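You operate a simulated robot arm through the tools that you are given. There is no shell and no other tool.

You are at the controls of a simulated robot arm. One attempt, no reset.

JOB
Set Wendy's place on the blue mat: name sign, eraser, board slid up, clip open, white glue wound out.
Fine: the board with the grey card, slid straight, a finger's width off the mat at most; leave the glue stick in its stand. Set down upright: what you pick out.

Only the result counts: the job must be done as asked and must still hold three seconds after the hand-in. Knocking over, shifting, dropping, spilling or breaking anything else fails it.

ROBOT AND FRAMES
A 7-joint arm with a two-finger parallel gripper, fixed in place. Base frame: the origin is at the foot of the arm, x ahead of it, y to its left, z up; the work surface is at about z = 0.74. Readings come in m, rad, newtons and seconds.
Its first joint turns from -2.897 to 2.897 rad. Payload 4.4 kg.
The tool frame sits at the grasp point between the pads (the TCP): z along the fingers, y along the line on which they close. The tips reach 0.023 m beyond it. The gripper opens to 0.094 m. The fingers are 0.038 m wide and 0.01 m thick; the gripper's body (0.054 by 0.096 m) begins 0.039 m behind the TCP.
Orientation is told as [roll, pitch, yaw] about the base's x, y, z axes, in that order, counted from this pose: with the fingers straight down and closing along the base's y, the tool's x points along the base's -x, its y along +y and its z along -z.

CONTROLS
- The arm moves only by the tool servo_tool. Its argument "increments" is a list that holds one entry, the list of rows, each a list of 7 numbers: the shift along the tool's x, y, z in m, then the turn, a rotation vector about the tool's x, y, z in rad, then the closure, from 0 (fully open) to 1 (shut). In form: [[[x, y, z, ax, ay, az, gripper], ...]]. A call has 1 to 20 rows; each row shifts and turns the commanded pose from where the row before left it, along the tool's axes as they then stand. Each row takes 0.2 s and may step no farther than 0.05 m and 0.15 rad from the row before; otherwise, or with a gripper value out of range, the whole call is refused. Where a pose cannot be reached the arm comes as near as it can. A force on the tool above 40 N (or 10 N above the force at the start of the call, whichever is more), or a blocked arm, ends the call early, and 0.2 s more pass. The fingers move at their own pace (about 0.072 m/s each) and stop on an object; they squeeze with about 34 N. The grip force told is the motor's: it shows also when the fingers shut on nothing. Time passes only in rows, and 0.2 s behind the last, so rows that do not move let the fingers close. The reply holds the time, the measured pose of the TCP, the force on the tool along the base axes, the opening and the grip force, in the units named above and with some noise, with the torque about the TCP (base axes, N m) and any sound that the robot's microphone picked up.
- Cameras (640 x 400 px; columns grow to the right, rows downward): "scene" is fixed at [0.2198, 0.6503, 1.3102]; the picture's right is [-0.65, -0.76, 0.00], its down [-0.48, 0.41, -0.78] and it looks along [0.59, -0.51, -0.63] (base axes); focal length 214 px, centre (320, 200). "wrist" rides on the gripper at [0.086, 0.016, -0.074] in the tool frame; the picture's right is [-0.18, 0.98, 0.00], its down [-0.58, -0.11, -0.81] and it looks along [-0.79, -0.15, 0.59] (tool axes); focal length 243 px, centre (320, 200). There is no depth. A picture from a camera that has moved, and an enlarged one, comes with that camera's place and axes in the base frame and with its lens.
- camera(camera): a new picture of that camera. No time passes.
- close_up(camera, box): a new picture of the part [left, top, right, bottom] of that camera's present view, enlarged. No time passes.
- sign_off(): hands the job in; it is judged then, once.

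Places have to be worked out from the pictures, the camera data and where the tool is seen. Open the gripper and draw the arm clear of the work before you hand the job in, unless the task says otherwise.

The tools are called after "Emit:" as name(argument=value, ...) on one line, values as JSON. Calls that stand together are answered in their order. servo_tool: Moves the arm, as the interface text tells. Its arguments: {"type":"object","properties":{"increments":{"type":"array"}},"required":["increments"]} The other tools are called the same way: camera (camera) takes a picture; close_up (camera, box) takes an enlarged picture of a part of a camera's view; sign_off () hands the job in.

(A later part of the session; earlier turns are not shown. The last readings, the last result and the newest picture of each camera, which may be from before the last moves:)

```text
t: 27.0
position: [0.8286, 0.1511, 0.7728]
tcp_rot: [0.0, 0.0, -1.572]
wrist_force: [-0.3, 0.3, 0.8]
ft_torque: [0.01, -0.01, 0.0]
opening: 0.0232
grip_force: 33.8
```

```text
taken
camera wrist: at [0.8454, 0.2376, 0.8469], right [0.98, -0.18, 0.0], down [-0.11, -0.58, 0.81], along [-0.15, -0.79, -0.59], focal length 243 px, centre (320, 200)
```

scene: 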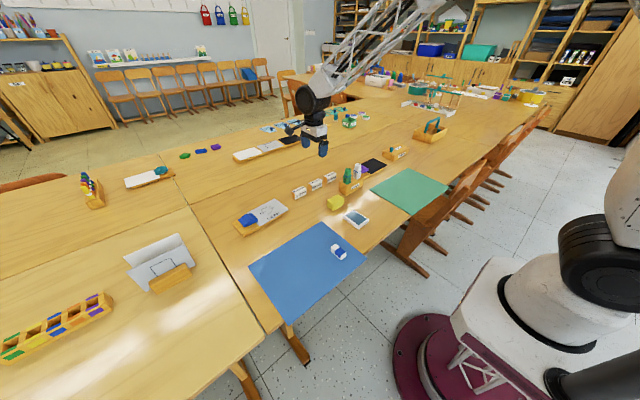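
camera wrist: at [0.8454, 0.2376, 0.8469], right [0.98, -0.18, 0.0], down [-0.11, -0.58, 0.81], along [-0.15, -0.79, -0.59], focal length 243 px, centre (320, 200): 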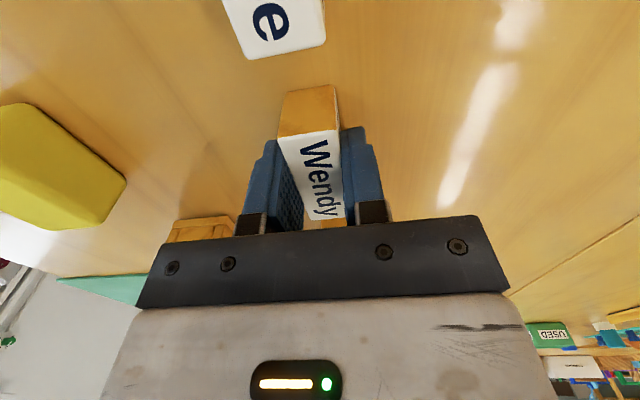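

The sign is held (23.2 mm). I lift it and carry it to above the mat at about (0.55, 0.43).

Emit:
servo_tool(increments=[[[0, 0, -0.02, 0, 0, 0, 1], [0, 0, -0.05, 0, 0, 0, 1], [0, 0, -0.05, 0, 0, 0, 1], [0.031, -0.031, 0, 0, 0, 0, 1], [0.031, -0.031, 0, 0, 0, 0, 1], [0.031, -0.031, 0, 0, 0, 0, 1], [0.031, -0.031, 0, 0, 0, 0, 1], [0.031, -0.031, 0, 0, 0, 0, 1], [0.031, -0.031, 0, 0, 0, 0, 1], [0.031, -0.031, 0, 0, 0, 0, 1], [0.031, -0.031, 0, 0, 0, 0, 1], [0.031, -0.031, 0, 0, 0, 0, 1], [0, 0, 0.045, 0, 0, 0, 1], [0, 0, 0.045, 0, 0, 0, 1]]])

Emit:
camera(camera="wrist")

Emit:
close_up(camera="scene", box=[230, 190, 390, 290])

```text
t: 30.0
position: [0.5509, 0.4296, 0.8026]
tcp_rot: [0.003, 0.001, -1.571]
wrist_force: [1.0, -0.1, -0.1]
ft_torque: [0.0, 0.0, 0.01]
opening: 0.0229
grip_force: 34.4
```

```text
taken
camera wrist: at [0.5665, 0.5166, 0.8773], right [0.98, -0.18, 0.0], down [-0.11, -0.58, 0.81], along [-0.15, -0.79, -0.59], focal length 243 px, centre (320, 200)
```

wrist: 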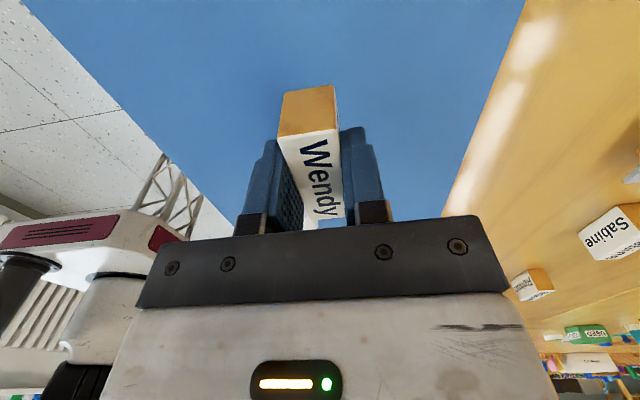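

```text
4.00 times, centred on (310, 240) of scene
camera zoom: at [0.2198, 0.6503, 1.3102], right [-0.65, -0.76, 0.0], down [-0.48, 0.41, -0.78], along [0.59, -0.51, -0.63], focal length 858 px, centre (360, 40)
```

zoom: 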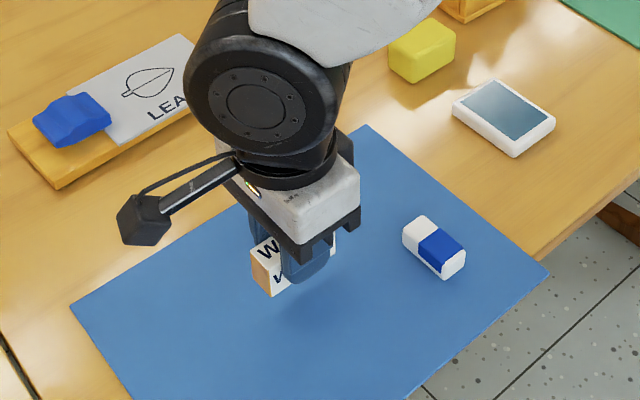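

The sign is above the middle of the mat. I lower it in small steps until it touches.

Emit:
servo_tool(increments=[[[0, 0, 0.014, 0, 0, 0, 1], [0, 0, 0.007, 0, 0, 0, 1], [0, 0, 0.003, 0, 0, 0, 1], [0, 0, 0.0015, 0, 0, 0, 1]]])

```text
t: 31.0
position: [0.5503, 0.4304, 0.777]
tcp_rot: [0.002, -0.002, -1.571]
wrist_force: [0.6, 0.1, -0.1]
ft_torque: [0.02, 0.0, 0.0]
opening: 0.0228
grip_force: 33.9
```

No contact yet at 0.777; I go on 1 mm at a time.

Emit:
servo_tool(increments=[[[0, 0, 0.001, 0, 0, 0, 1]]])

Emit:
servo_tool(increments=[[[0, 0, 0.001, 0, 0, 0, 1]]])

```text
t: 31.4
position: [0.5508, 0.43, 0.7773]
tcp_rot: [0.001, 0.001, -1.571]
wrist_force: [-3.3, -2.4, 9.3]
ft_torque: [-0.09, 0.14, -0.01]
opening: 0.0228
grip_force: 34.0
```

```text
t: 31.8
position: [0.5506, 0.431, 0.7764]
tcp_rot: [0.004, 0.002, -1.571]
wrist_force: [-7.2, -3.4, 26.9]
ft_torque: [-0.25, 0.2, 0.01]
opening: 0.023
grip_force: 33.9
```

Contact is firm (27 N up). I back off a millimetre, open the fingers and rise straight up.

Emit:
servo_tool(increments=[[[0, 0, -0.001, 0, 0, 0, 1], [0, 0, 0, 0, 0, 0, 0.65], [0, 0, 0, 0, 0, 0, 0.4], [0, 0, 0, 0, 0, 0, 0.3], [0, 0, -0.02, 0, 0, 0, 0.3], [0, 0, -0.04, 0, 0, 0, 0.3], [0, 0, -0.045, 0, 0, 0, 0.3]]])

Emit:
camera(camera="wrist")

Emit:
close_up(camera="scene", box=[230, 190, 390, 290])

```text
t: 33.4
position: [0.5495, 0.4298, 0.8804]
tcp_rot: [0.003, 0.0, -1.57]
wrist_force: [0.0, 0.0, 0.2]
ft_torque: [0.02, 0.02, 0.0]
opening: 0.0658
grip_force: 0.0
```

```text
taken
camera wrist: at [0.5663, 0.5169, 0.9543], right [0.98, -0.18, 0.0], down [-0.11, -0.58, 0.81], along [-0.15, -0.79, -0.59], focal length 243 px, centre (320, 200)
```

wrist: 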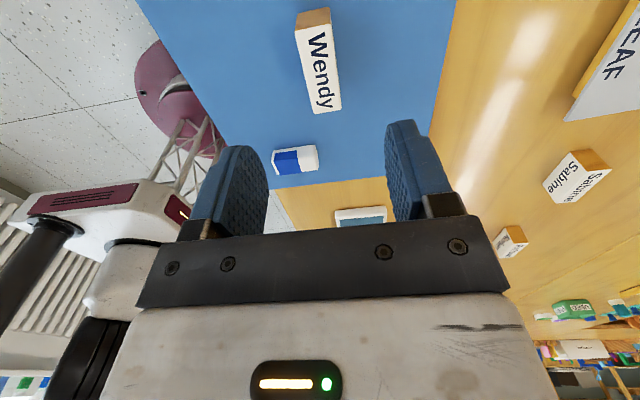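

```text
4.00 times, centred on (310, 240) of scene
camera zoom: at [0.2198, 0.6503, 1.3102], right [-0.65, -0.76, 0.0], down [-0.48, 0.41, -0.78], along [0.59, -0.51, -0.63], focal length 858 px, centre (360, 40)
```

zoom: 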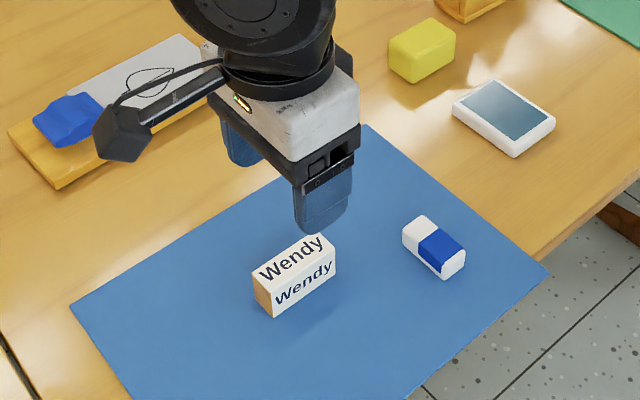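

Sign and eraser both stand upright on the mat. Now I move above the bare +y end of the LEAF board (about 0.807, 0.50) with fingers opening along x, to measure it before gripping.

Emit:
servo_tool(increments=[[[0.0117, 0.0429, -0.0033, 0, 0, 0, 0.2], [0.0117, 0.0429, -0.0033, 0, 0, 0, 0], [0.0117, 0.0429, -0.0033, 0, 0, 0, 0], [0.0117, 0.0429, -0.0033, 0, 0, 0, 0], [0.0117, 0.0429, -0.0033, 0, 0, 0, 0], [0.0117, 0.0429, -0.0033, 0, 0, 0, 0]]])

Emit:
camera(camera="wrist")

Emit:
close_up(camera="wrist", box=[200, 0, 440, 150])

```text
t: 34.8
position: [0.8074, 0.4996, 0.9013]
tcp_rot: [0.004, 0.003, -1.572]
wrist_force: [-0.6, -0.8, 0.0]
ft_torque: [0.03, 0.03, 0.01]
opening: 0.094
grip_force: 0.1
```

```text
taken
camera wrist: at [0.8236, 0.5865, 0.976], right [0.98, -0.18, 0.0], down [-0.11, -0.58, 0.81], along [-0.15, -0.79, -0.59], focal length 243 px, centre (320, 200)
```

wrist: 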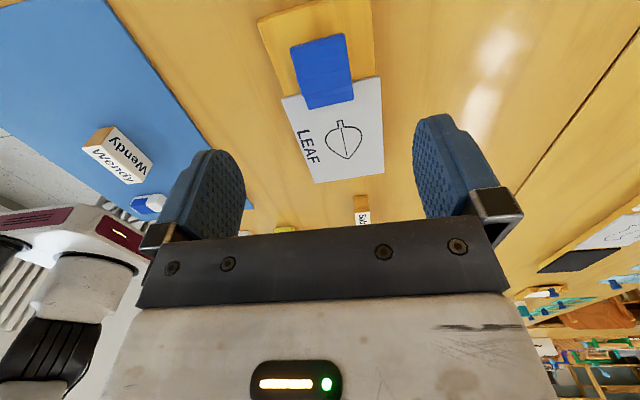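

```text
2.67 times, centred on (320, 75) of wrist
camera zoom: at [0.8236, 0.5865, 0.976], right [0.98, -0.18, 0.0], down [-0.11, -0.58, 0.81], along [-0.15, -0.79, -0.59], focal length 647 px, centre (320, 533)
```

zoom: 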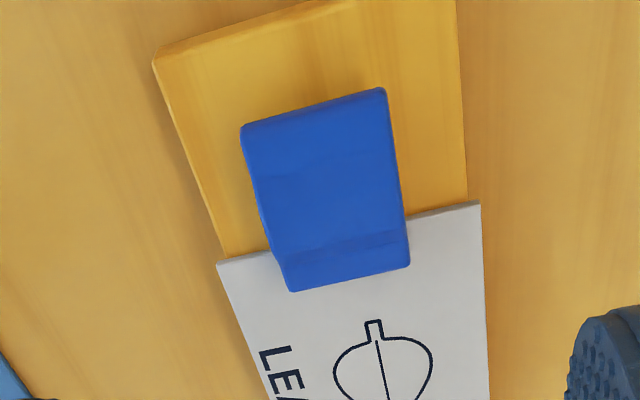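

The clip spans about x 0.787–0.829, y 0.452–0.513, 42 mm wide, on a pivot along x; the card overhangs the board so I won't push there. I'll grip the clip by its sides (fingers above the board top) and drag the board toward the mat edge (x≈0.651), a slide of ~0.105 m. First I align and descend.

Emit:
servo_tool(increments=[[[-0.0116, 0.0006, 0, 0, 0, -0.04, 0], [0, 0, 0.04, 0, 0, 0, 0], [0, 0, 0.04, 0, 0, 0, 0], [0, 0, 0.025, 0, 0, 0, 0], [0, 0, 0.013, 0, 0, 0, 0]]])

Emit:
camera(camera="wrist")

Emit:
close_up(camera="scene", box=[215, 180, 315, 242])

```text
t: 36.0
position: [0.8085, 0.4883, 0.7831]
tcp_rot: [0.0, 0.001, -1.53]
wrist_force: [0.1, 0.0, -0.4]
ft_torque: [0.01, -0.01, 0.03]
opening: 0.0941
grip_force: 0.0
```

```text
taken
camera wrist: at [0.8203, 0.5757, 0.8579], right [0.99, -0.15, 0.0], down [-0.09, -0.59, 0.81], along [-0.12, -0.8, -0.59], focal length 243 px, centre (320, 200)
```

wrist: 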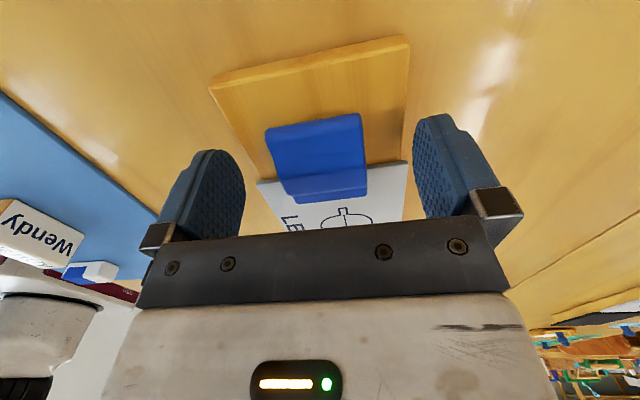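

```text
6.40 times, centred on (265, 211) of scene
camera zoom: at [0.2198, 0.6503, 1.3102], right [-0.65, -0.76, 0.0], down [-0.48, 0.41, -0.78], along [0.59, -0.51, -0.63], focal length 1373 px, centre (672, 130)
```

zoom: 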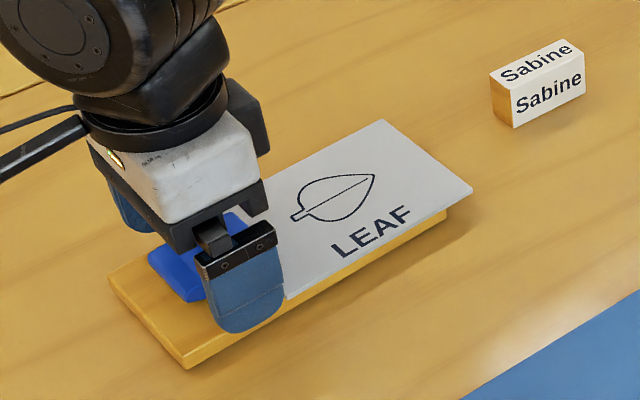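

The fingers stand either side of the clip just above the board surface. I lower 1.5 mm and close onto the clip's sides.

Emit:
servo_tool(increments=[[[0, 0, 0.0015, 0, 0, 0, 0], [0, 0, 0, 0, 0, 0, 0.3], [0, 0, 0, 0, 0, 0, 0.5], [0, 0, 0, 0, 0, 0, 0.8], [0, 0, 0, 0, 0, 0, 1], [0, 0, 0, 0, 0, 0, 1]]])

Emit:
camera(camera="wrist")

```text
t: 37.4
position: [0.8075, 0.4885, 0.7843]
tcp_rot: [0.001, 0.0, -1.531]
wrist_force: [2.1, -1.4, 1.0]
ft_torque: [-0.04, 0.1, 0.24]
opening: 0.0437
grip_force: 34.4
```

```text
taken
camera wrist: at [0.8204, 0.5755, 0.8564], right [0.99, -0.15, 0.0], down [-0.09, -0.59, 0.81], along [-0.12, -0.8, -0.59], focal length 243 px, centre (320, 200)
```

wrist: 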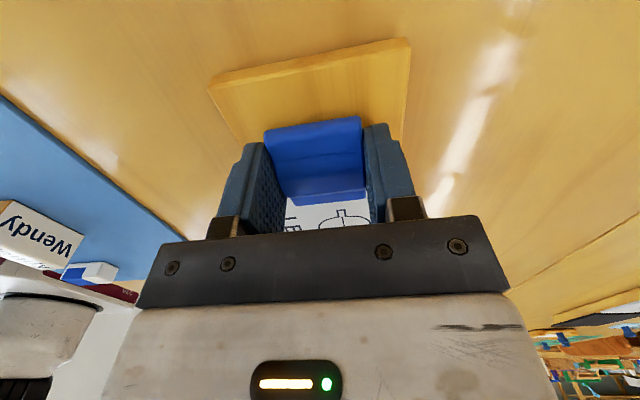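

The clip is gripped at 43.7 mm. I begin dragging the board straight toward -x, first 42 mm, and check.

Emit:
servo_tool(increments=[[[0.0003, -0.007, 0, 0, 0, 0, 1], [0.00056, -0.014, 0, 0, 0, 0.004, 1], [0.00056, -0.014, 0, 0, 0, 0.004, 1], [0.0003, -0.007, 0, 0, 0, 0.002, 1]]])

Emit:
camera(camera="wrist")

Emit:
close_up(camera="scene", box=[215, 180, 335, 255])

```text
t: 38.4
position: [0.7654, 0.4894, 0.7816]
tcp_rot: [0.002, -0.001, -1.542]
wrist_force: [2.5, 1.1, 1.0]
ft_torque: [-0.01, -0.09, 0.14]
opening: 0.0434
grip_force: 34.2
```

```text
taken
camera wrist: at [0.7795, 0.5758, 0.8563], right [0.99, -0.15, 0.0], down [-0.09, -0.58, 0.81], along [-0.12, -0.8, -0.59], focal length 243 px, centre (320, 200)
```

wrist: 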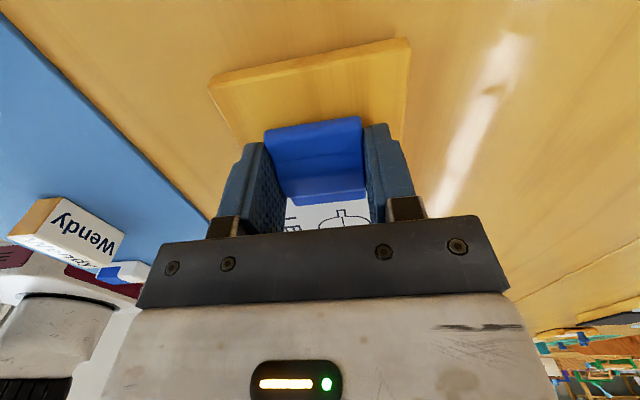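

```text
5.33 times, centred on (275, 218) of scene
camera zoom: at [0.2198, 0.6503, 1.3102], right [-0.65, -0.76, 0.0], down [-0.48, 0.41, -0.78], along [0.59, -0.51, -0.63], focal length 1144 px, centre (560, 107)
```

zoom: 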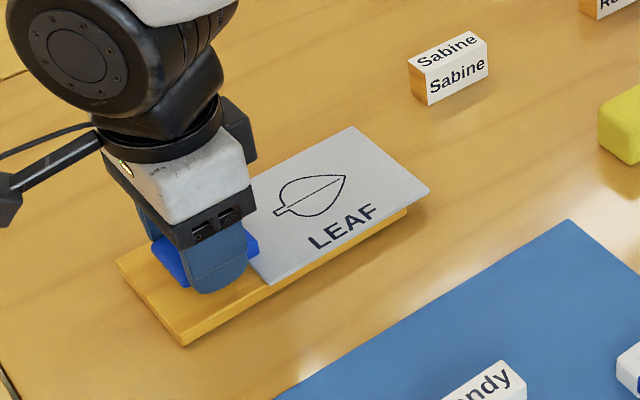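

The board follows nicely. I continue another ~52 mm and then check the gap.

Emit:
servo_tool(increments=[[[0.0003, -0.008, 0, 0, 0, 0, 1], [0.0005, -0.014, 0, 0, 0, 0.005, 1], [0.0004, -0.014, 0, 0, 0, 0.005, 1], [0.0003, -0.01, 0, 0, 0, 0.005, 1], [0.0002, -0.006, 0, 0, 0, 0.003, 1]]])

Emit:
camera(camera="wrist")

Emit:
close_up(camera="scene", box=[230, 190, 350, 265])

```text
t: 39.6
position: [0.7143, 0.49, 0.7823]
tcp_rot: [0.002, 0.001, -1.56]
wrist_force: [5.2, -0.2, 6.6]
ft_torque: [-0.02, 0.03, 0.12]
opening: 0.0435
grip_force: 34.4
```

```text
taken
camera wrist: at [0.7293, 0.5758, 0.8564], right [0.98, -0.17, 0.0], down [-0.1, -0.58, 0.81], along [-0.14, -0.79, -0.59], focal length 243 px, centre (320, 200)
```

wrist: 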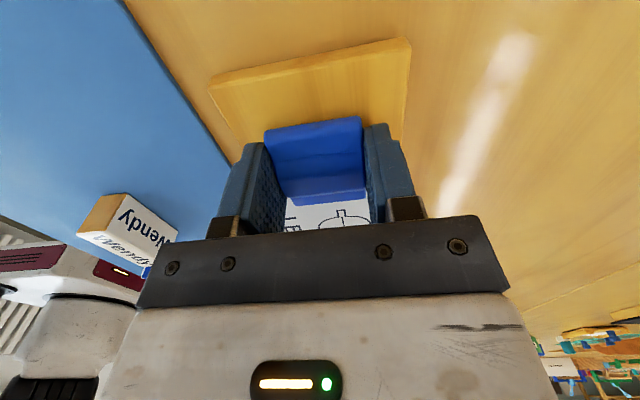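

```text
5.33 times, centred on (290, 228) of scene
camera zoom: at [0.2198, 0.6503, 1.3102], right [-0.65, -0.76, 0.0], down [-0.48, 0.41, -0.78], along [0.59, -0.51, -0.63], focal length 1144 px, centre (480, 53)
```

zoom: 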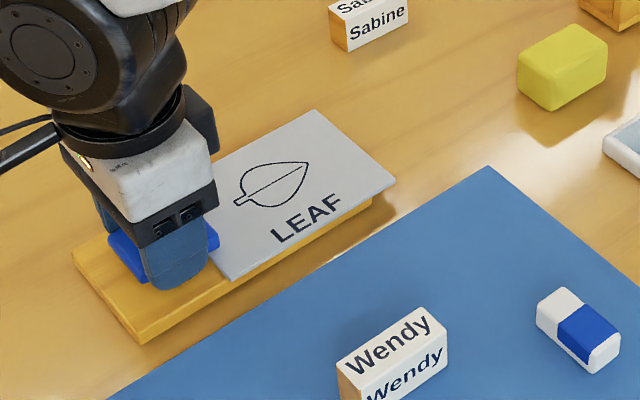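

About 93 mm slid; by the wrist view some 17 mm remains to the mat edge. I zoom in on the gap before the last bit.

Emit:
close_up(camera="scene", box=[235, 225, 283, 255])

Emit:
close_up(camera="scene", box=[280, 210, 328, 240])

Emit:
close_up(camera="wrist", box=[120, 30, 320, 155])

```text
13.33 times, centred on (259, 240) of scene
camera zoom: at [0.2198, 0.6503, 1.3102], right [-0.65, -0.76, 0.0], down [-0.48, 0.41, -0.78], along [0.59, -0.51, -0.63], focal length 2860 px, centre (1133, -333)
```

zoom: 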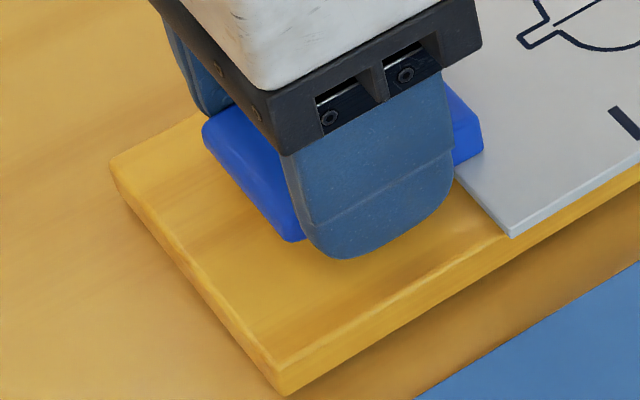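

```text
13.33 times, centred on (304, 225) of scene
camera zoom: at [0.2198, 0.6503, 1.3102], right [-0.65, -0.76, 0.0], down [-0.48, 0.41, -0.78], along [0.59, -0.51, -0.63], focal length 2860 px, centre (533, -133)
```

zoom: 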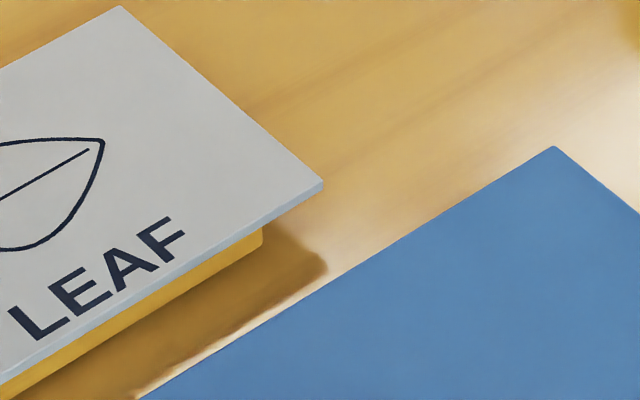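

```text
3.20 times, centred on (220, 92) of wrist
camera zoom: at [0.7293, 0.5758, 0.8564], right [0.98, -0.17, 0.0], down [-0.1, -0.58, 0.81], along [-0.14, -0.79, -0.59], focal length 776 px, centre (640, 544)
```

zoom: 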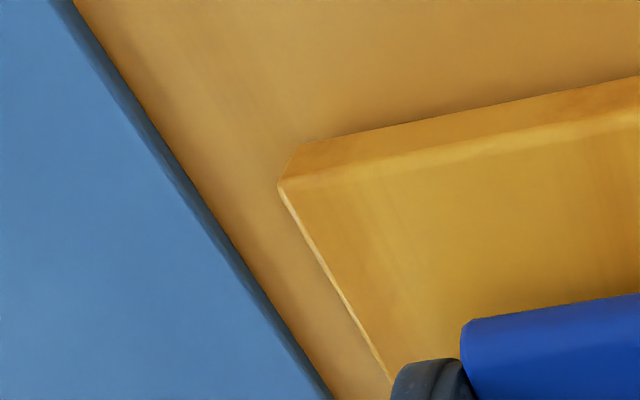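

Both cameras agree the gap is now about 20–23 mm and the board is parallel to the mat. I slide another 14 mm.

Emit:
servo_tool(increments=[[[0.0001, -0.006, 0, 0, 0, 0, 1], [0.0001, -0.005, 0, 0, 0, 0, 1], [0, -0.003, 0, 0, 0, 0, 1], [0, 0, 0, 0, 0, 0, 1]]])

Emit:
close_up(camera="scene", box=[235, 225, 283, 255])

Emit:
close_up(camera="scene", box=[280, 210, 328, 240])

Emit:
close_up(camera="wrist", box=[120, 30, 320, 155])

```text
t: 40.6
position: [0.7006, 0.4882, 0.7827]
tcp_rot: [0.003, 0.003, -1.559]
wrist_force: [8.3, -0.7, 12.2]
ft_torque: [-0.04, -0.19, 0.15]
opening: 0.0432
grip_force: 33.9
```

```text
13.33 times, centred on (259, 240) of scene
camera zoom: at [0.2198, 0.6503, 1.3102], right [-0.65, -0.76, 0.0], down [-0.48, 0.41, -0.78], along [0.59, -0.51, -0.63], focal length 2860 px, centre (1133, -333)
```

zoom: 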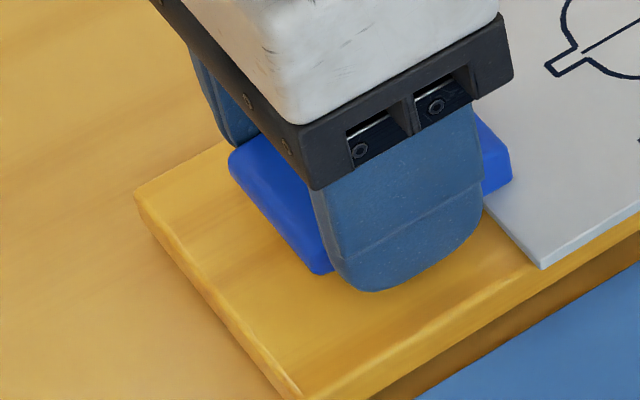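

```text
13.33 times, centred on (304, 225) of scene
camera zoom: at [0.2198, 0.6503, 1.3102], right [-0.65, -0.76, 0.0], down [-0.48, 0.41, -0.78], along [0.59, -0.51, -0.63], focal length 2860 px, centre (533, -133)
```

zoom: 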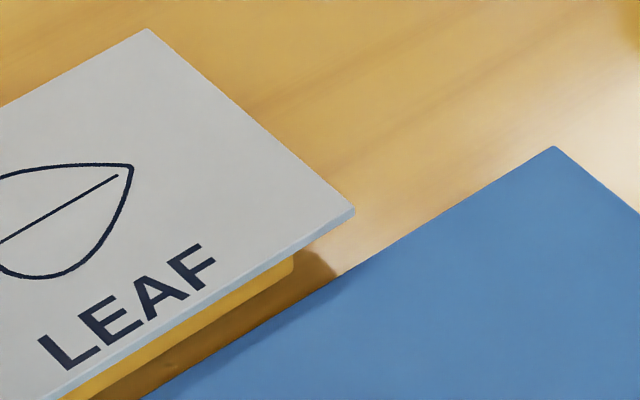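

```text
3.20 times, centred on (220, 92) of wrist
camera zoom: at [0.716, 0.5755, 0.8564], right [0.98, -0.17, 0.0], down [-0.1, -0.58, 0.81], along [-0.14, -0.79, -0.59], focal length 776 px, centre (640, 544)
```

zoom: 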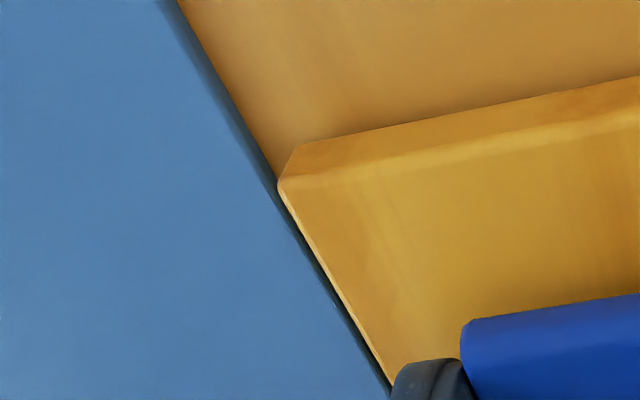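

The gap is now about 6–9 mm, parallel. I take it 3 mm closer, then open the fingers off the clip.

Emit:
servo_tool(increments=[[[0, -0.003, 0, 0, 0, 0, 1], [0, 0, 0, 0, 0, 0, 1], [0, 0, -0.0005, 0, 0, 0, 0.8], [0, 0, -0.0005, 0, 0, 0, 0.4], [0, 0, 0, 0, 0, 0, 0.1], [0, 0, 0, 0, 0, 0, 0.1]]])

Emit:
close_up(camera="scene", box=[230, 190, 350, 265])

Emit:
camera(camera="wrist")

```text
t: 42.0
position: [0.6972, 0.4887, 0.7836]
tcp_rot: [0.002, -0.001, -1.559]
wrist_force: [-0.4, 0.2, 0.5]
ft_torque: [0.03, -0.03, -0.02]
opening: 0.0846
grip_force: 0.1
```

```text
5.33 times, centred on (290, 228) of scene
camera zoom: at [0.2198, 0.6503, 1.3102], right [-0.65, -0.76, 0.0], down [-0.48, 0.41, -0.78], along [0.59, -0.51, -0.63], focal length 1144 px, centre (480, 53)
```

zoom: 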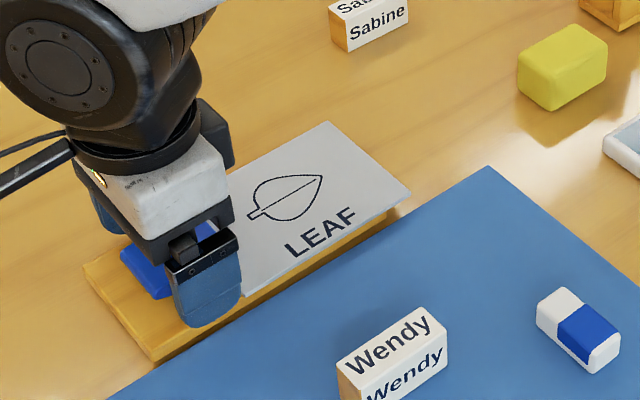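

```text
taken
camera wrist: at [0.7126, 0.5757, 0.8564], right [0.98, -0.17, 0.0], down [-0.1, -0.58, 0.81], along [-0.14, -0.79, -0.59], focal length 243 px, centre (320, 200)
```

wrist: 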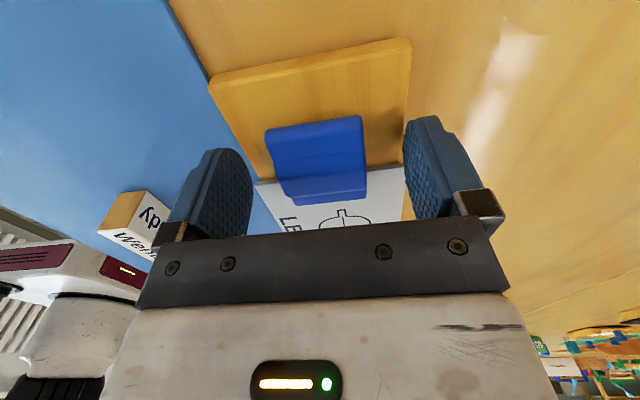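

Released; the board now lies a few mm off the mat and parallel. I rise, turn the tool back to yaw 0 and close the fingers for pressing the clip's raised rear end.

Emit:
servo_tool(increments=[[[0, 0, -0.03, 0, 0, 0, 0], [0, 0, -0.045, 0, 0, 0, 0], [0, 0, -0.045, 0, 0, 0, 0]]])

Emit:
servo_tool(increments=[[[0, 0, 0, 0, 0, -0.1418, 0.5], [0, 0, 0, 0, 0, -0.1418, 1], [0, 0, 0, 0, 0, -0.1418, 1], [0, 0, 0, 0, 0, -0.1418, 1], [0, 0, 0, 0, 0, -0.1418, 1], [0, 0, 0, 0, 0, -0.1418, 1], [0, 0, 0, 0, 0, -0.1418, 1], [0, 0, 0, 0, 0, -0.1418, 1], [0, 0, 0, 0, 0, -0.1418, 1], [0, 0, 0, 0, 0, -0.1418, 1], [0, 0, 0, 0, 0, -0.1418, 1]]])

Emit:
camera(camera="wrist")

Emit:
close_up(camera="scene", box=[230, 190, 350, 265])

```text
t: 42.8
position: [0.6968, 0.4905, 0.904]
tcp_rot: [0.002, 0.002, -1.557]
wrist_force: [-0.7, 0.3, -0.6]
ft_torque: [0.01, -0.01, 0.01]
opening: 0.0941
grip_force: 0.1
```

```text
t: 45.2
position: [0.6973, 0.4894, 0.9039]
tcp_rot: [-0.001, 0.0, 0.001]
wrist_force: [-0.2, -0.2, -0.6]
ft_torque: [0.0, 0.0, 0.05]
opening: 0.0001
grip_force: 33.6
```

```text
taken
camera wrist: at [0.6104, 0.5052, 0.9767], right [0.18, 0.98, 0.0], down [0.58, -0.11, 0.81], along [0.79, -0.15, -0.59], focal length 243 px, centre (320, 200)
```

wrist: 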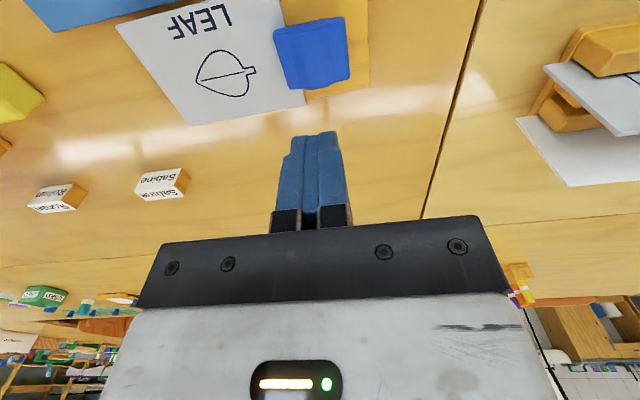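

```text
5.33 times, centred on (290, 228) of scene
camera zoom: at [0.2198, 0.6503, 1.3102], right [-0.65, -0.76, 0.0], down [-0.48, 0.41, -0.78], along [0.59, -0.51, -0.63], focal length 1144 px, centre (480, 53)
```

zoom: 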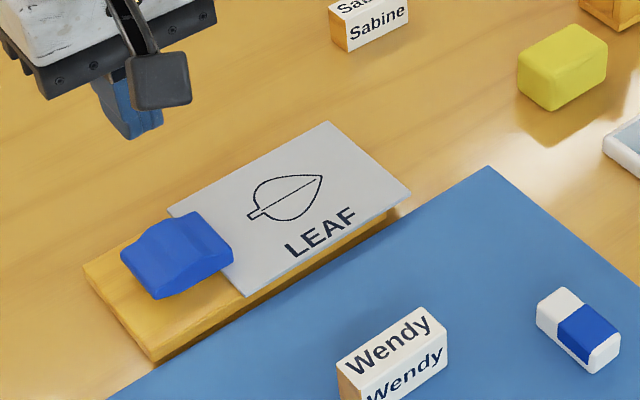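

The board sits parallel with roughly 5–8 mm to the mat. I zoom in on the clip to fix the pressing point.

Emit:
close_up(camera="wrist", box=[230, 0, 390, 100])

Emit:
close_up(camera="scene", box=[240, 220, 288, 250])

```text
4.00 times, centred on (310, 50) of wrist
camera zoom: at [0.6104, 0.5052, 0.9767], right [0.18, 0.98, 0.0], down [0.58, -0.11, 0.81], along [0.79, -0.15, -0.59], focal length 970 px, centre (360, 800)
```

zoom: 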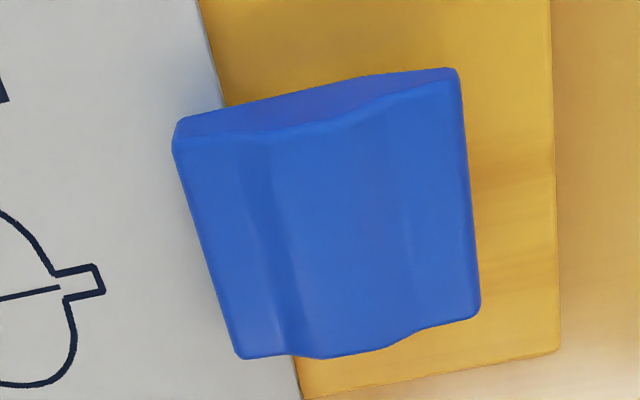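

```text
13.33 times, centred on (264, 235) of scene
camera zoom: at [0.2198, 0.6503, 1.3102], right [-0.65, -0.76, 0.0], down [-0.48, 0.41, -0.78], along [0.59, -0.51, -0.63], focal length 2860 px, centre (1067, -267)
```

zoom: 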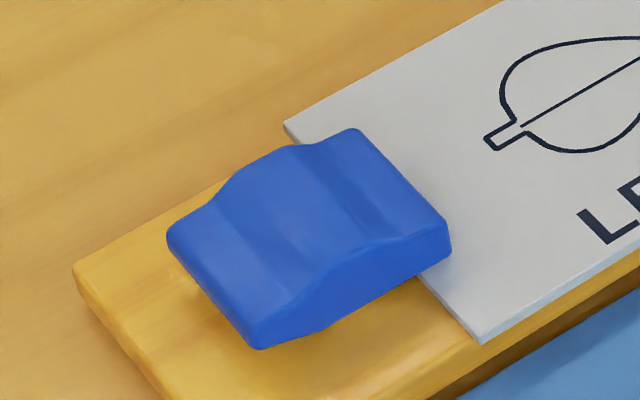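

The clip's rear end is at y≈0.511, x 0.675–0.718. I position the closed fingertips over its tail at (0.696, 0.508) and come down to just above it.

Emit:
servo_tool(increments=[[[0.001, 0.0186, 0.03, 0, 0, 0, 1], [0, 0, 0.035, 0, 0, 0, 1], [0, 0, 0.024, 0, 0, 0, 1]]])

Emit:
camera(camera="wrist")

Emit:
close_up(camera="scene", box=[230, 205, 302, 250])

```text
t: 46.0
position: [0.6962, 0.5078, 0.8143]
tcp_rot: [0.002, -0.002, -0.001]
wrist_force: [0.8, 0.7, -0.3]
ft_torque: [0.02, -0.02, -0.01]
opening: 0.0
grip_force: 34.3
```

```text
taken
camera wrist: at [0.609, 0.5241, 0.8883], right [0.18, 0.98, 0.0], down [0.58, -0.11, 0.81], along [0.79, -0.15, -0.59], focal length 243 px, centre (320, 200)
```

wrist: 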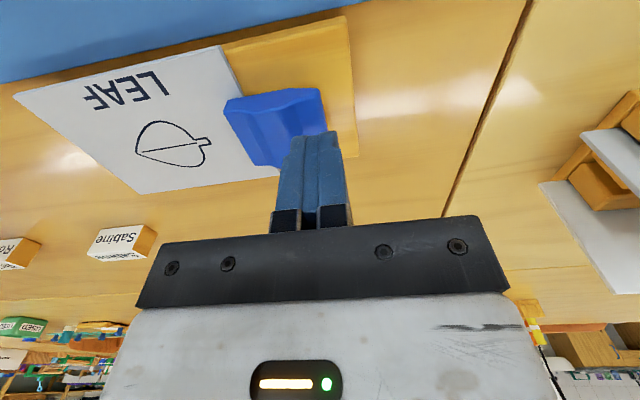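

```text
8.89 times, centred on (266, 228) of scene
camera zoom: at [0.2198, 0.6503, 1.3102], right [-0.65, -0.76, 0.0], down [-0.48, 0.41, -0.78], along [0.59, -0.51, -0.63], focal length 1906 px, centre (800, -44)
```

zoom: 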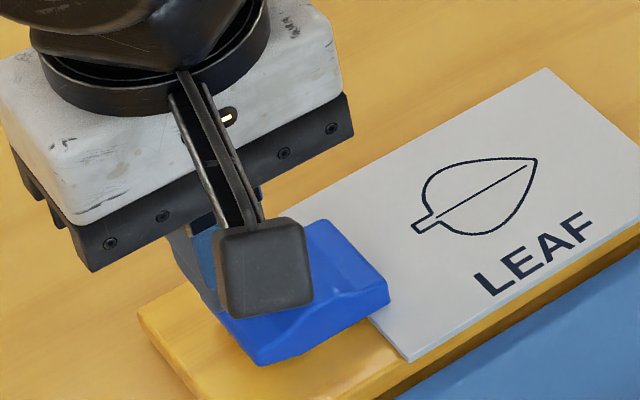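

The tips (z≈0.791) are above the clip tail. I press down in small steps watching the force.

Emit:
servo_tool(increments=[[[0, 0, 0.008, 0, 0, 0, 1], [0, 0, 0.004, 0, 0, 0, 1], [0, 0, 0.003, 0, 0, 0, 1]]])

Emit:
servo_tool(increments=[[[0, 0, 0.003, 0, 0, 0, 1]]])

Emit:
servo_tool(increments=[[[0, 0, 0.003, 0, 0, 0, 1]]])

Emit:
camera(camera="wrist")

```text
t: 46.8
position: [0.697, 0.5066, 0.7995]
tcp_rot: [-0.001, -0.002, 0.0]
wrist_force: [0.5, 0.5, 0.5]
ft_torque: [0.03, -0.02, -0.01]
opening: 0.0001
grip_force: 34.1
```

```text
t: 47.2
position: [0.6971, 0.5076, 0.7958]
tcp_rot: [0.002, -0.002, 0.001]
wrist_force: [-1.7, 0.1, 3.6]
ft_torque: [-0.02, 0.11, 0.02]
opening: 0.0
grip_force: 33.9
```

```text
t: 47.6
position: [0.6967, 0.5073, 0.7933]
tcp_rot: [0.0, -0.002, 0.0]
wrist_force: [1.0, -0.2, -0.4]
ft_torque: [0.0, -0.01, -0.03]
opening: 0.0001
grip_force: 33.9
```

```text
taken
camera wrist: at [0.6099, 0.5237, 0.8662], right [0.18, 0.98, 0.0], down [0.58, -0.11, 0.81], along [0.79, -0.15, -0.59], focal length 243 px, centre (320, 200)
```

wrist: 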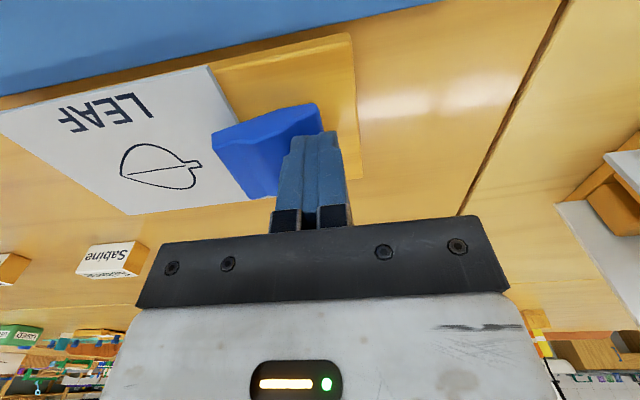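

The force rose to 3.6 N then fell to zero, as if the rocker tipped over. I look closely.

Emit:
close_up(camera="wrist", box=[180, 70, 380, 220])

Emit:
close_up(camera="scene", box=[230, 205, 302, 250])

```text
2.67 times, centred on (280, 145) of wrist
camera zoom: at [0.6099, 0.5237, 0.8662], right [0.18, 0.98, 0.0], down [0.58, -0.11, 0.81], along [0.79, -0.15, -0.59], focal length 647 px, centre (427, 347)
```

zoom: 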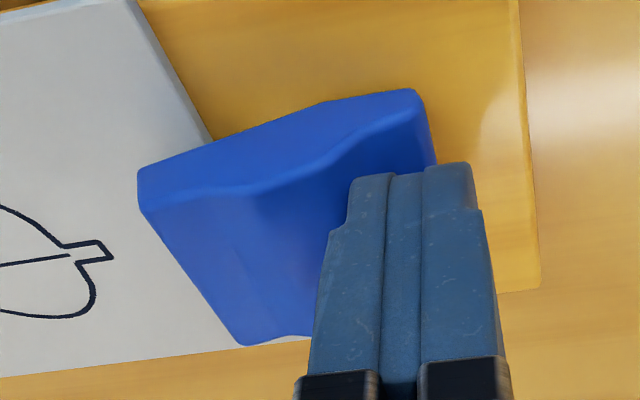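

```text
8.89 times, centred on (266, 228) of scene
camera zoom: at [0.2198, 0.6503, 1.3102], right [-0.65, -0.76, 0.0], down [-0.48, 0.41, -0.78], along [0.59, -0.51, -0.63], focal length 1906 px, centre (800, -44)
```

zoom: 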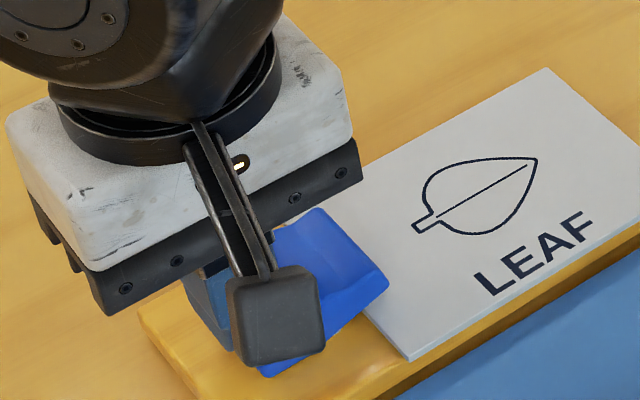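

The clip's front looks raised off the card now. I lift the fingers clear to see whether it stays.

Emit:
servo_tool(increments=[[[0, 0, -0.02, 0, 0, 0, 1], [0, 0, -0.04, 0, 0, 0, 1], [0, 0, -0.04, 0, 0, 0, 1]]])

Emit:
close_up(camera="wrist", box=[180, 0, 420, 150])

Emit:
close_up(camera="scene", box=[240, 220, 288, 250])

```text
t: 48.4
position: [0.6963, 0.5073, 0.8925]
tcp_rot: [0.0, 0.001, -0.001]
wrist_force: [-0.6, -1.2, -1.6]
ft_torque: [0.02, 0.01, -0.01]
opening: 0.0
grip_force: 33.3
```

```text
2.67 times, centred on (300, 75) of wrist
camera zoom: at [0.6091, 0.5231, 0.9663], right [0.18, 0.98, 0.0], down [0.58, -0.11, 0.81], along [0.79, -0.15, -0.59], focal length 647 px, centre (373, 533)
```

zoom: 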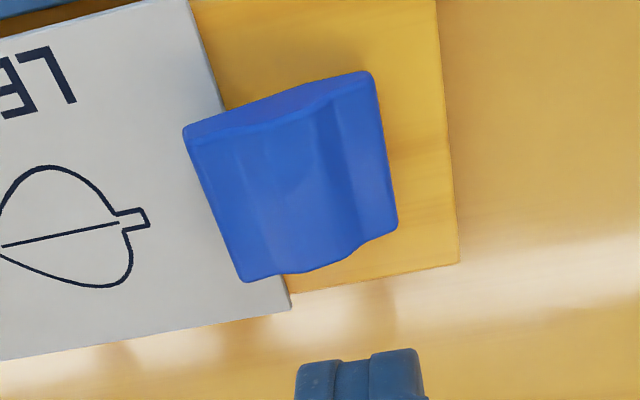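

```text
13.33 times, centred on (264, 235) of scene
camera zoom: at [0.2198, 0.6503, 1.3102], right [-0.65, -0.76, 0.0], down [-0.48, 0.41, -0.78], along [0.59, -0.51, -0.63], focal length 2860 px, centre (1067, -267)
```

zoom: 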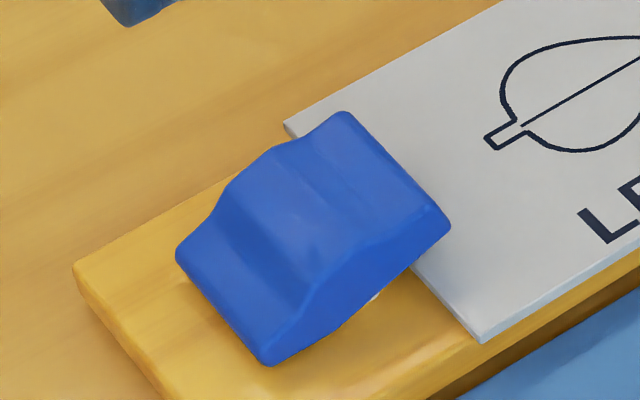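

It stays tipped: rear down, front lifted. To be sure it is at its end stop I press the tail once more gently.

Emit:
servo_tool(increments=[[[0, 0.001, 0.04, 0, 0, 0, 1], [0, 0, 0.04, 0, 0, 0, 1], [0, 0, 0.018, 0, 0, 0, 1], [0, 0, 0.003, 0, 0, 0, 1]]])

Emit:
servo_tool(increments=[[[0, 0, 0.002, 0, 0, 0, 1]]])

Emit:
servo_tool(increments=[[[0, 0, 0.002, 0, 0, 0, 1]]])

```text
t: 49.4
position: [0.6964, 0.5091, 0.7926]
tcp_rot: [0.0, -0.003, 0.001]
wrist_force: [-0.1, 0.5, 0.2]
ft_torque: [-0.05, -0.04, -0.04]
opening: 0.0002
grip_force: 34.6
```

```text
t: 49.8
position: [0.6965, 0.5095, 0.7905]
tcp_rot: [0.001, -0.004, 0.0]
wrist_force: [-4.1, -3.0, 12.5]
ft_torque: [-0.16, 0.11, -0.05]
opening: 0.0
grip_force: 33.6
```

```text
t: 50.2
position: [0.6967, 0.5086, 0.791]
tcp_rot: [0.003, -0.004, 0.002]
wrist_force: [-11.5, -1.7, 35.0]
ft_torque: [-0.35, 0.31, -0.1]
opening: 0.0
grip_force: 34.2
```

It is hard against its stop (35 N), so the clip is fully open. I lift away and check the board again from the scene and with a low look.

Emit:
servo_tool(increments=[[[0, 0, -0.003, 0, 0, 0, 1], [0, 0, -0.03, 0, 0, 0, 1], [0, 0, -0.045, 0, 0, 0, 1], [0, 0, -0.045, 0, 0, 0, 0.6]]])

Emit:
close_up(camera="scene", box=[230, 190, 350, 265])

Emit:
close_up(camera="scene", box=[240, 220, 288, 250])

Emit:
camera(camera="wrist")

```text
t: 51.2
position: [0.6957, 0.5078, 0.9099]
tcp_rot: [-0.001, -0.001, -0.001]
wrist_force: [0.4, -0.3, 0.0]
ft_torque: [0.01, -0.01, 0.06]
opening: 0.0378
grip_force: 0.1
```

```text
5.33 times, centred on (290, 228) of scene
camera zoom: at [0.2198, 0.6503, 1.3102], right [-0.65, -0.76, 0.0], down [-0.48, 0.41, -0.78], along [0.59, -0.51, -0.63], focal length 1144 px, centre (480, 53)
```

zoom: 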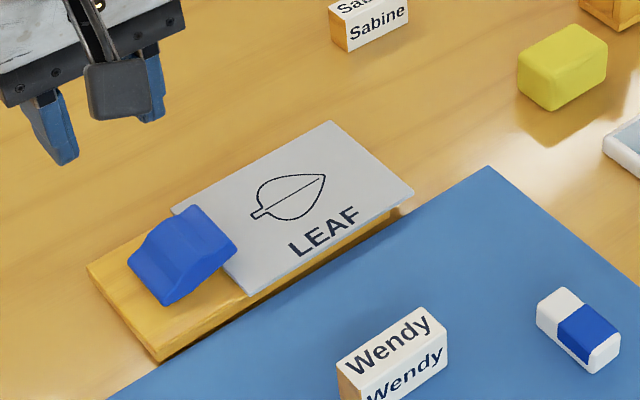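

```text
13.33 times, centred on (264, 235) of scene
camera zoom: at [0.2198, 0.6503, 1.3102], right [-0.65, -0.76, 0.0], down [-0.48, 0.41, -0.78], along [0.59, -0.51, -0.63], focal length 2860 px, centre (1067, -267)
```

zoom: 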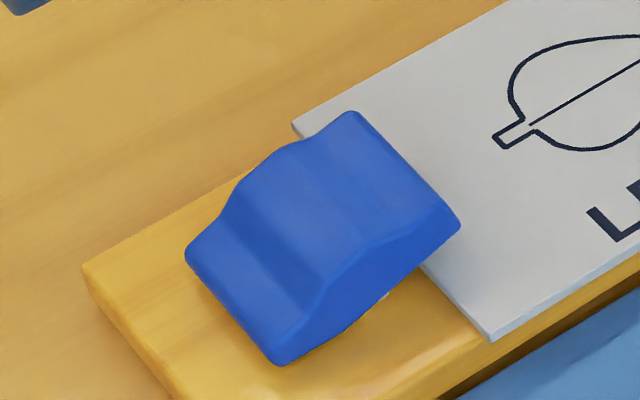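

```text
taken
camera wrist: at [0.6089, 0.5241, 0.9836], right [0.18, 0.98, 0.0], down [0.58, -0.11, 0.81], along [0.79, -0.15, -0.59], focal length 243 px, centre (320, 200)
```

wrist: 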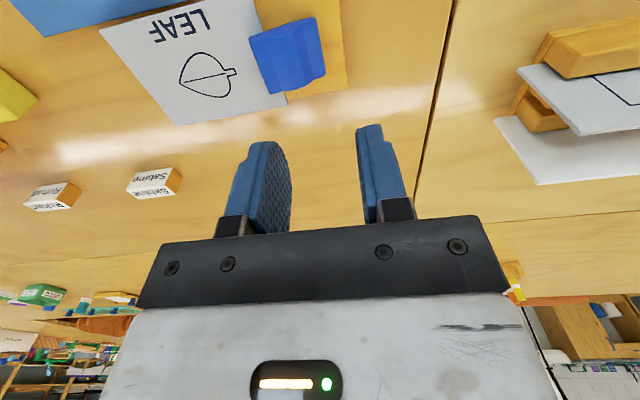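

The press nudged the board about 2 mm; I check the gap to the mat closely on both ends.

Emit:
close_up(camera="scene", box=[250, 235, 290, 260])

Emit:
close_up(camera="scene", box=[280, 215, 320, 240])

Emit:
close_up(camera="wrist", box=[60, 0, 380, 130])

```text
16.00 times, centred on (270, 248) of scene
camera zoom: at [0.2198, 0.6503, 1.3102], right [-0.65, -0.76, 0.0], down [-0.48, 0.41, -0.78], along [0.59, -0.51, -0.63], focal length 3432 px, centre (1120, -560)
```

zoom: 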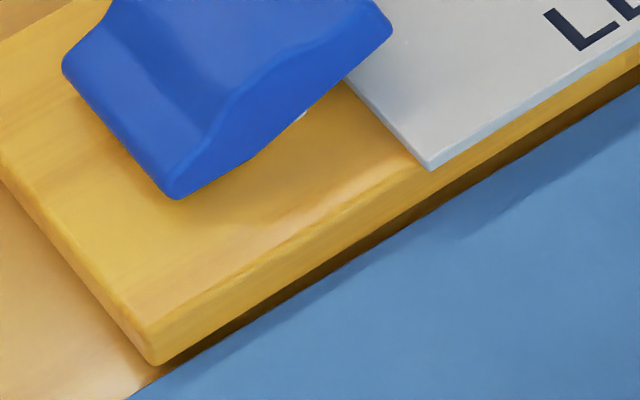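

```text
16.00 times, centred on (300, 228) of scene
camera zoom: at [0.2198, 0.6503, 1.3102], right [-0.65, -0.76, 0.0], down [-0.48, 0.41, -0.78], along [0.59, -0.51, -0.63], focal length 3432 px, centre (640, -240)
```

zoom: 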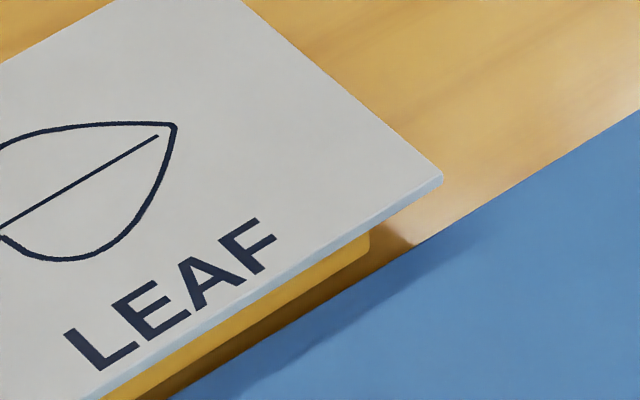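

```text
2.00 times, centred on (220, 65) of wrist
camera zoom: at [0.6089, 0.5241, 0.9836], right [0.18, 0.98, 0.0], down [0.58, -0.11, 0.81], along [0.79, -0.15, -0.59], focal length 485 px, centre (520, 470)
```

zoom: 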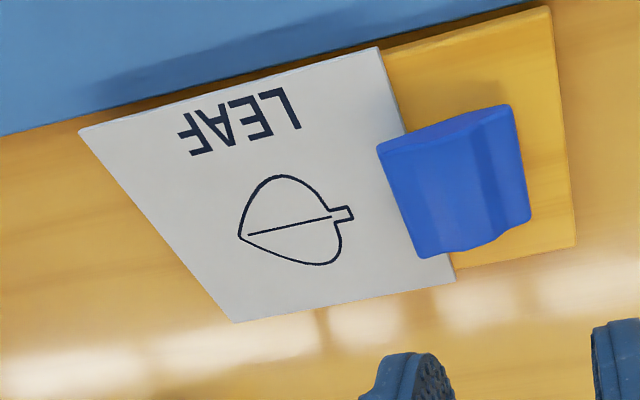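

A thin gap runs along the whole board, mat untouched; board and clip are done. Now the glue: I rise and travel to above the white stick at (0.717, 0.008).

Emit:
servo_tool(increments=[[[0, 0, -0.045, 0, 0, 0, 0.45], [-0.0019, -0.0455, 0, 0, 0, 0, 0.45], [-0.0019, -0.0455, 0, 0, 0, 0, 0.45], [-0.0019, -0.0455, 0, 0, 0, 0, 0.45], [-0.0019, -0.0455, 0, 0, 0, 0, 0.45], [-0.0019, -0.0455, 0, 0, 0, 0, 0.45], [-0.0019, -0.0455, 0, 0, 0, 0, 0.45], [-0.0019, -0.0455, 0, 0, 0, 0, 0.45], [-0.0019, -0.0455, 0, 0, 0, 0, 0.45], [-0.0019, -0.0455, 0, 0, 0, 0, 0.45], [-0.0019, -0.0455, 0, 0, 0, 0, 0.45], [-0.0019, -0.0455, 0, 0, 0, 0, 0.45]]])

Emit:
servo_tool(increments=[[[0, 0, 0, 0, 0, 0.1428, 0.45], [0, 0, 0, 0, 0, 0.1428, 0.45], [0, 0, 0, 0, 0, 0.1428, 0.45], [0, 0, 0, 0, 0, 0.1428, 0.45], [0, 0, 0, 0, 0, 0.1428, 0.45], [0, 0, 0, 0, 0, 0.1428, 0.45], [0, 0, 0, 0, 0, 0.1428, 0.45], [0, 0, 0, 0, 0, 0.1428, 0.45], [0, 0, 0, 0, 0, 0.1428, 0.45], [0, 0, 0, 0, 0, 0.1428, 0.45], [0, 0, 0, 0, 0, 0.1428, 0.45]]])

Emit:
camera(camera="wrist")

Emit:
close_up(camera="wrist", box=[240, 40, 400, 140])

Emit:
close_up(camera="scene", box=[320, 140, 400, 190])

```text
t: 53.8
position: [0.7164, 0.0079, 0.9557]
tcp_rot: [0.0, 0.001, 0.0]
wrist_force: [0.1, -0.4, 0.1]
ft_torque: [0.01, -0.03, 0.02]
opening: 0.0515
grip_force: 0.1
```

```text
t: 56.2
position: [0.7164, 0.0079, 0.9553]
tcp_rot: [0.002, -0.001, -1.573]
wrist_force: [-0.1, -1.0, 0.2]
ft_torque: [0.01, 0.0, -0.01]
opening: 0.0518
grip_force: 0.0
```

```text
taken
camera wrist: at [0.7329, 0.0943, 1.0294], right [0.98, -0.19, 0.0], down [-0.11, -0.58, 0.81], along [-0.15, -0.79, -0.59], focal length 243 px, centre (320, 200)
```

wrist: 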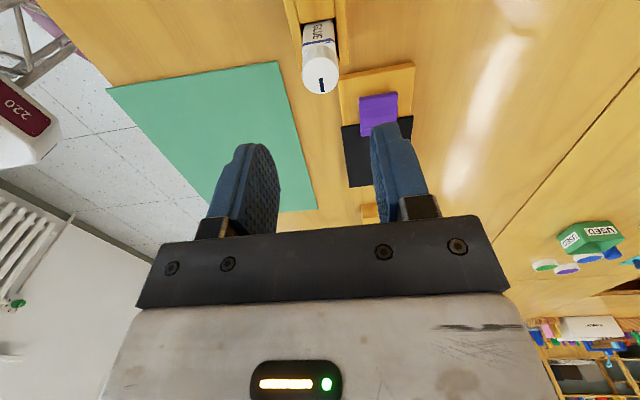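

```text
4.00 times, centred on (320, 90) of wrist
camera zoom: at [0.7329, 0.0943, 1.0294], right [0.98, -0.19, 0.0], down [-0.11, -0.58, 0.81], along [-0.15, -0.79, -0.59], focal length 970 px, centre (320, 640)
```

zoom: 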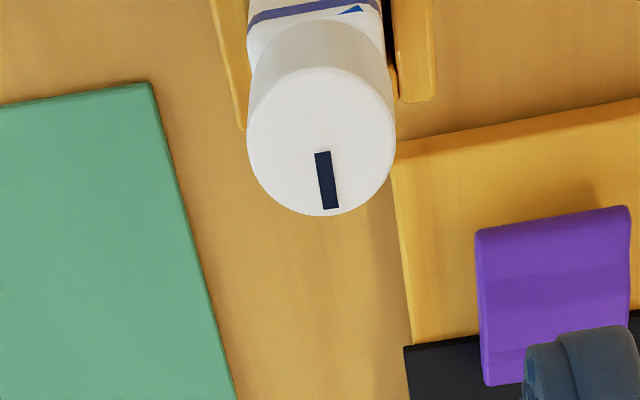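

```text
8.00 times, centred on (360, 165) of scene
camera zoom: at [0.2198, 0.6503, 1.3102], right [-0.65, -0.76, 0.0], down [-0.48, 0.41, -0.78], along [0.59, -0.51, -0.63], focal length 1716 px, centre (0, 480)
```

zoom: 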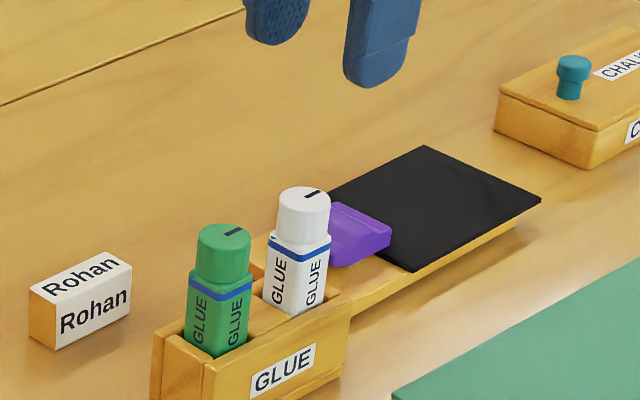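

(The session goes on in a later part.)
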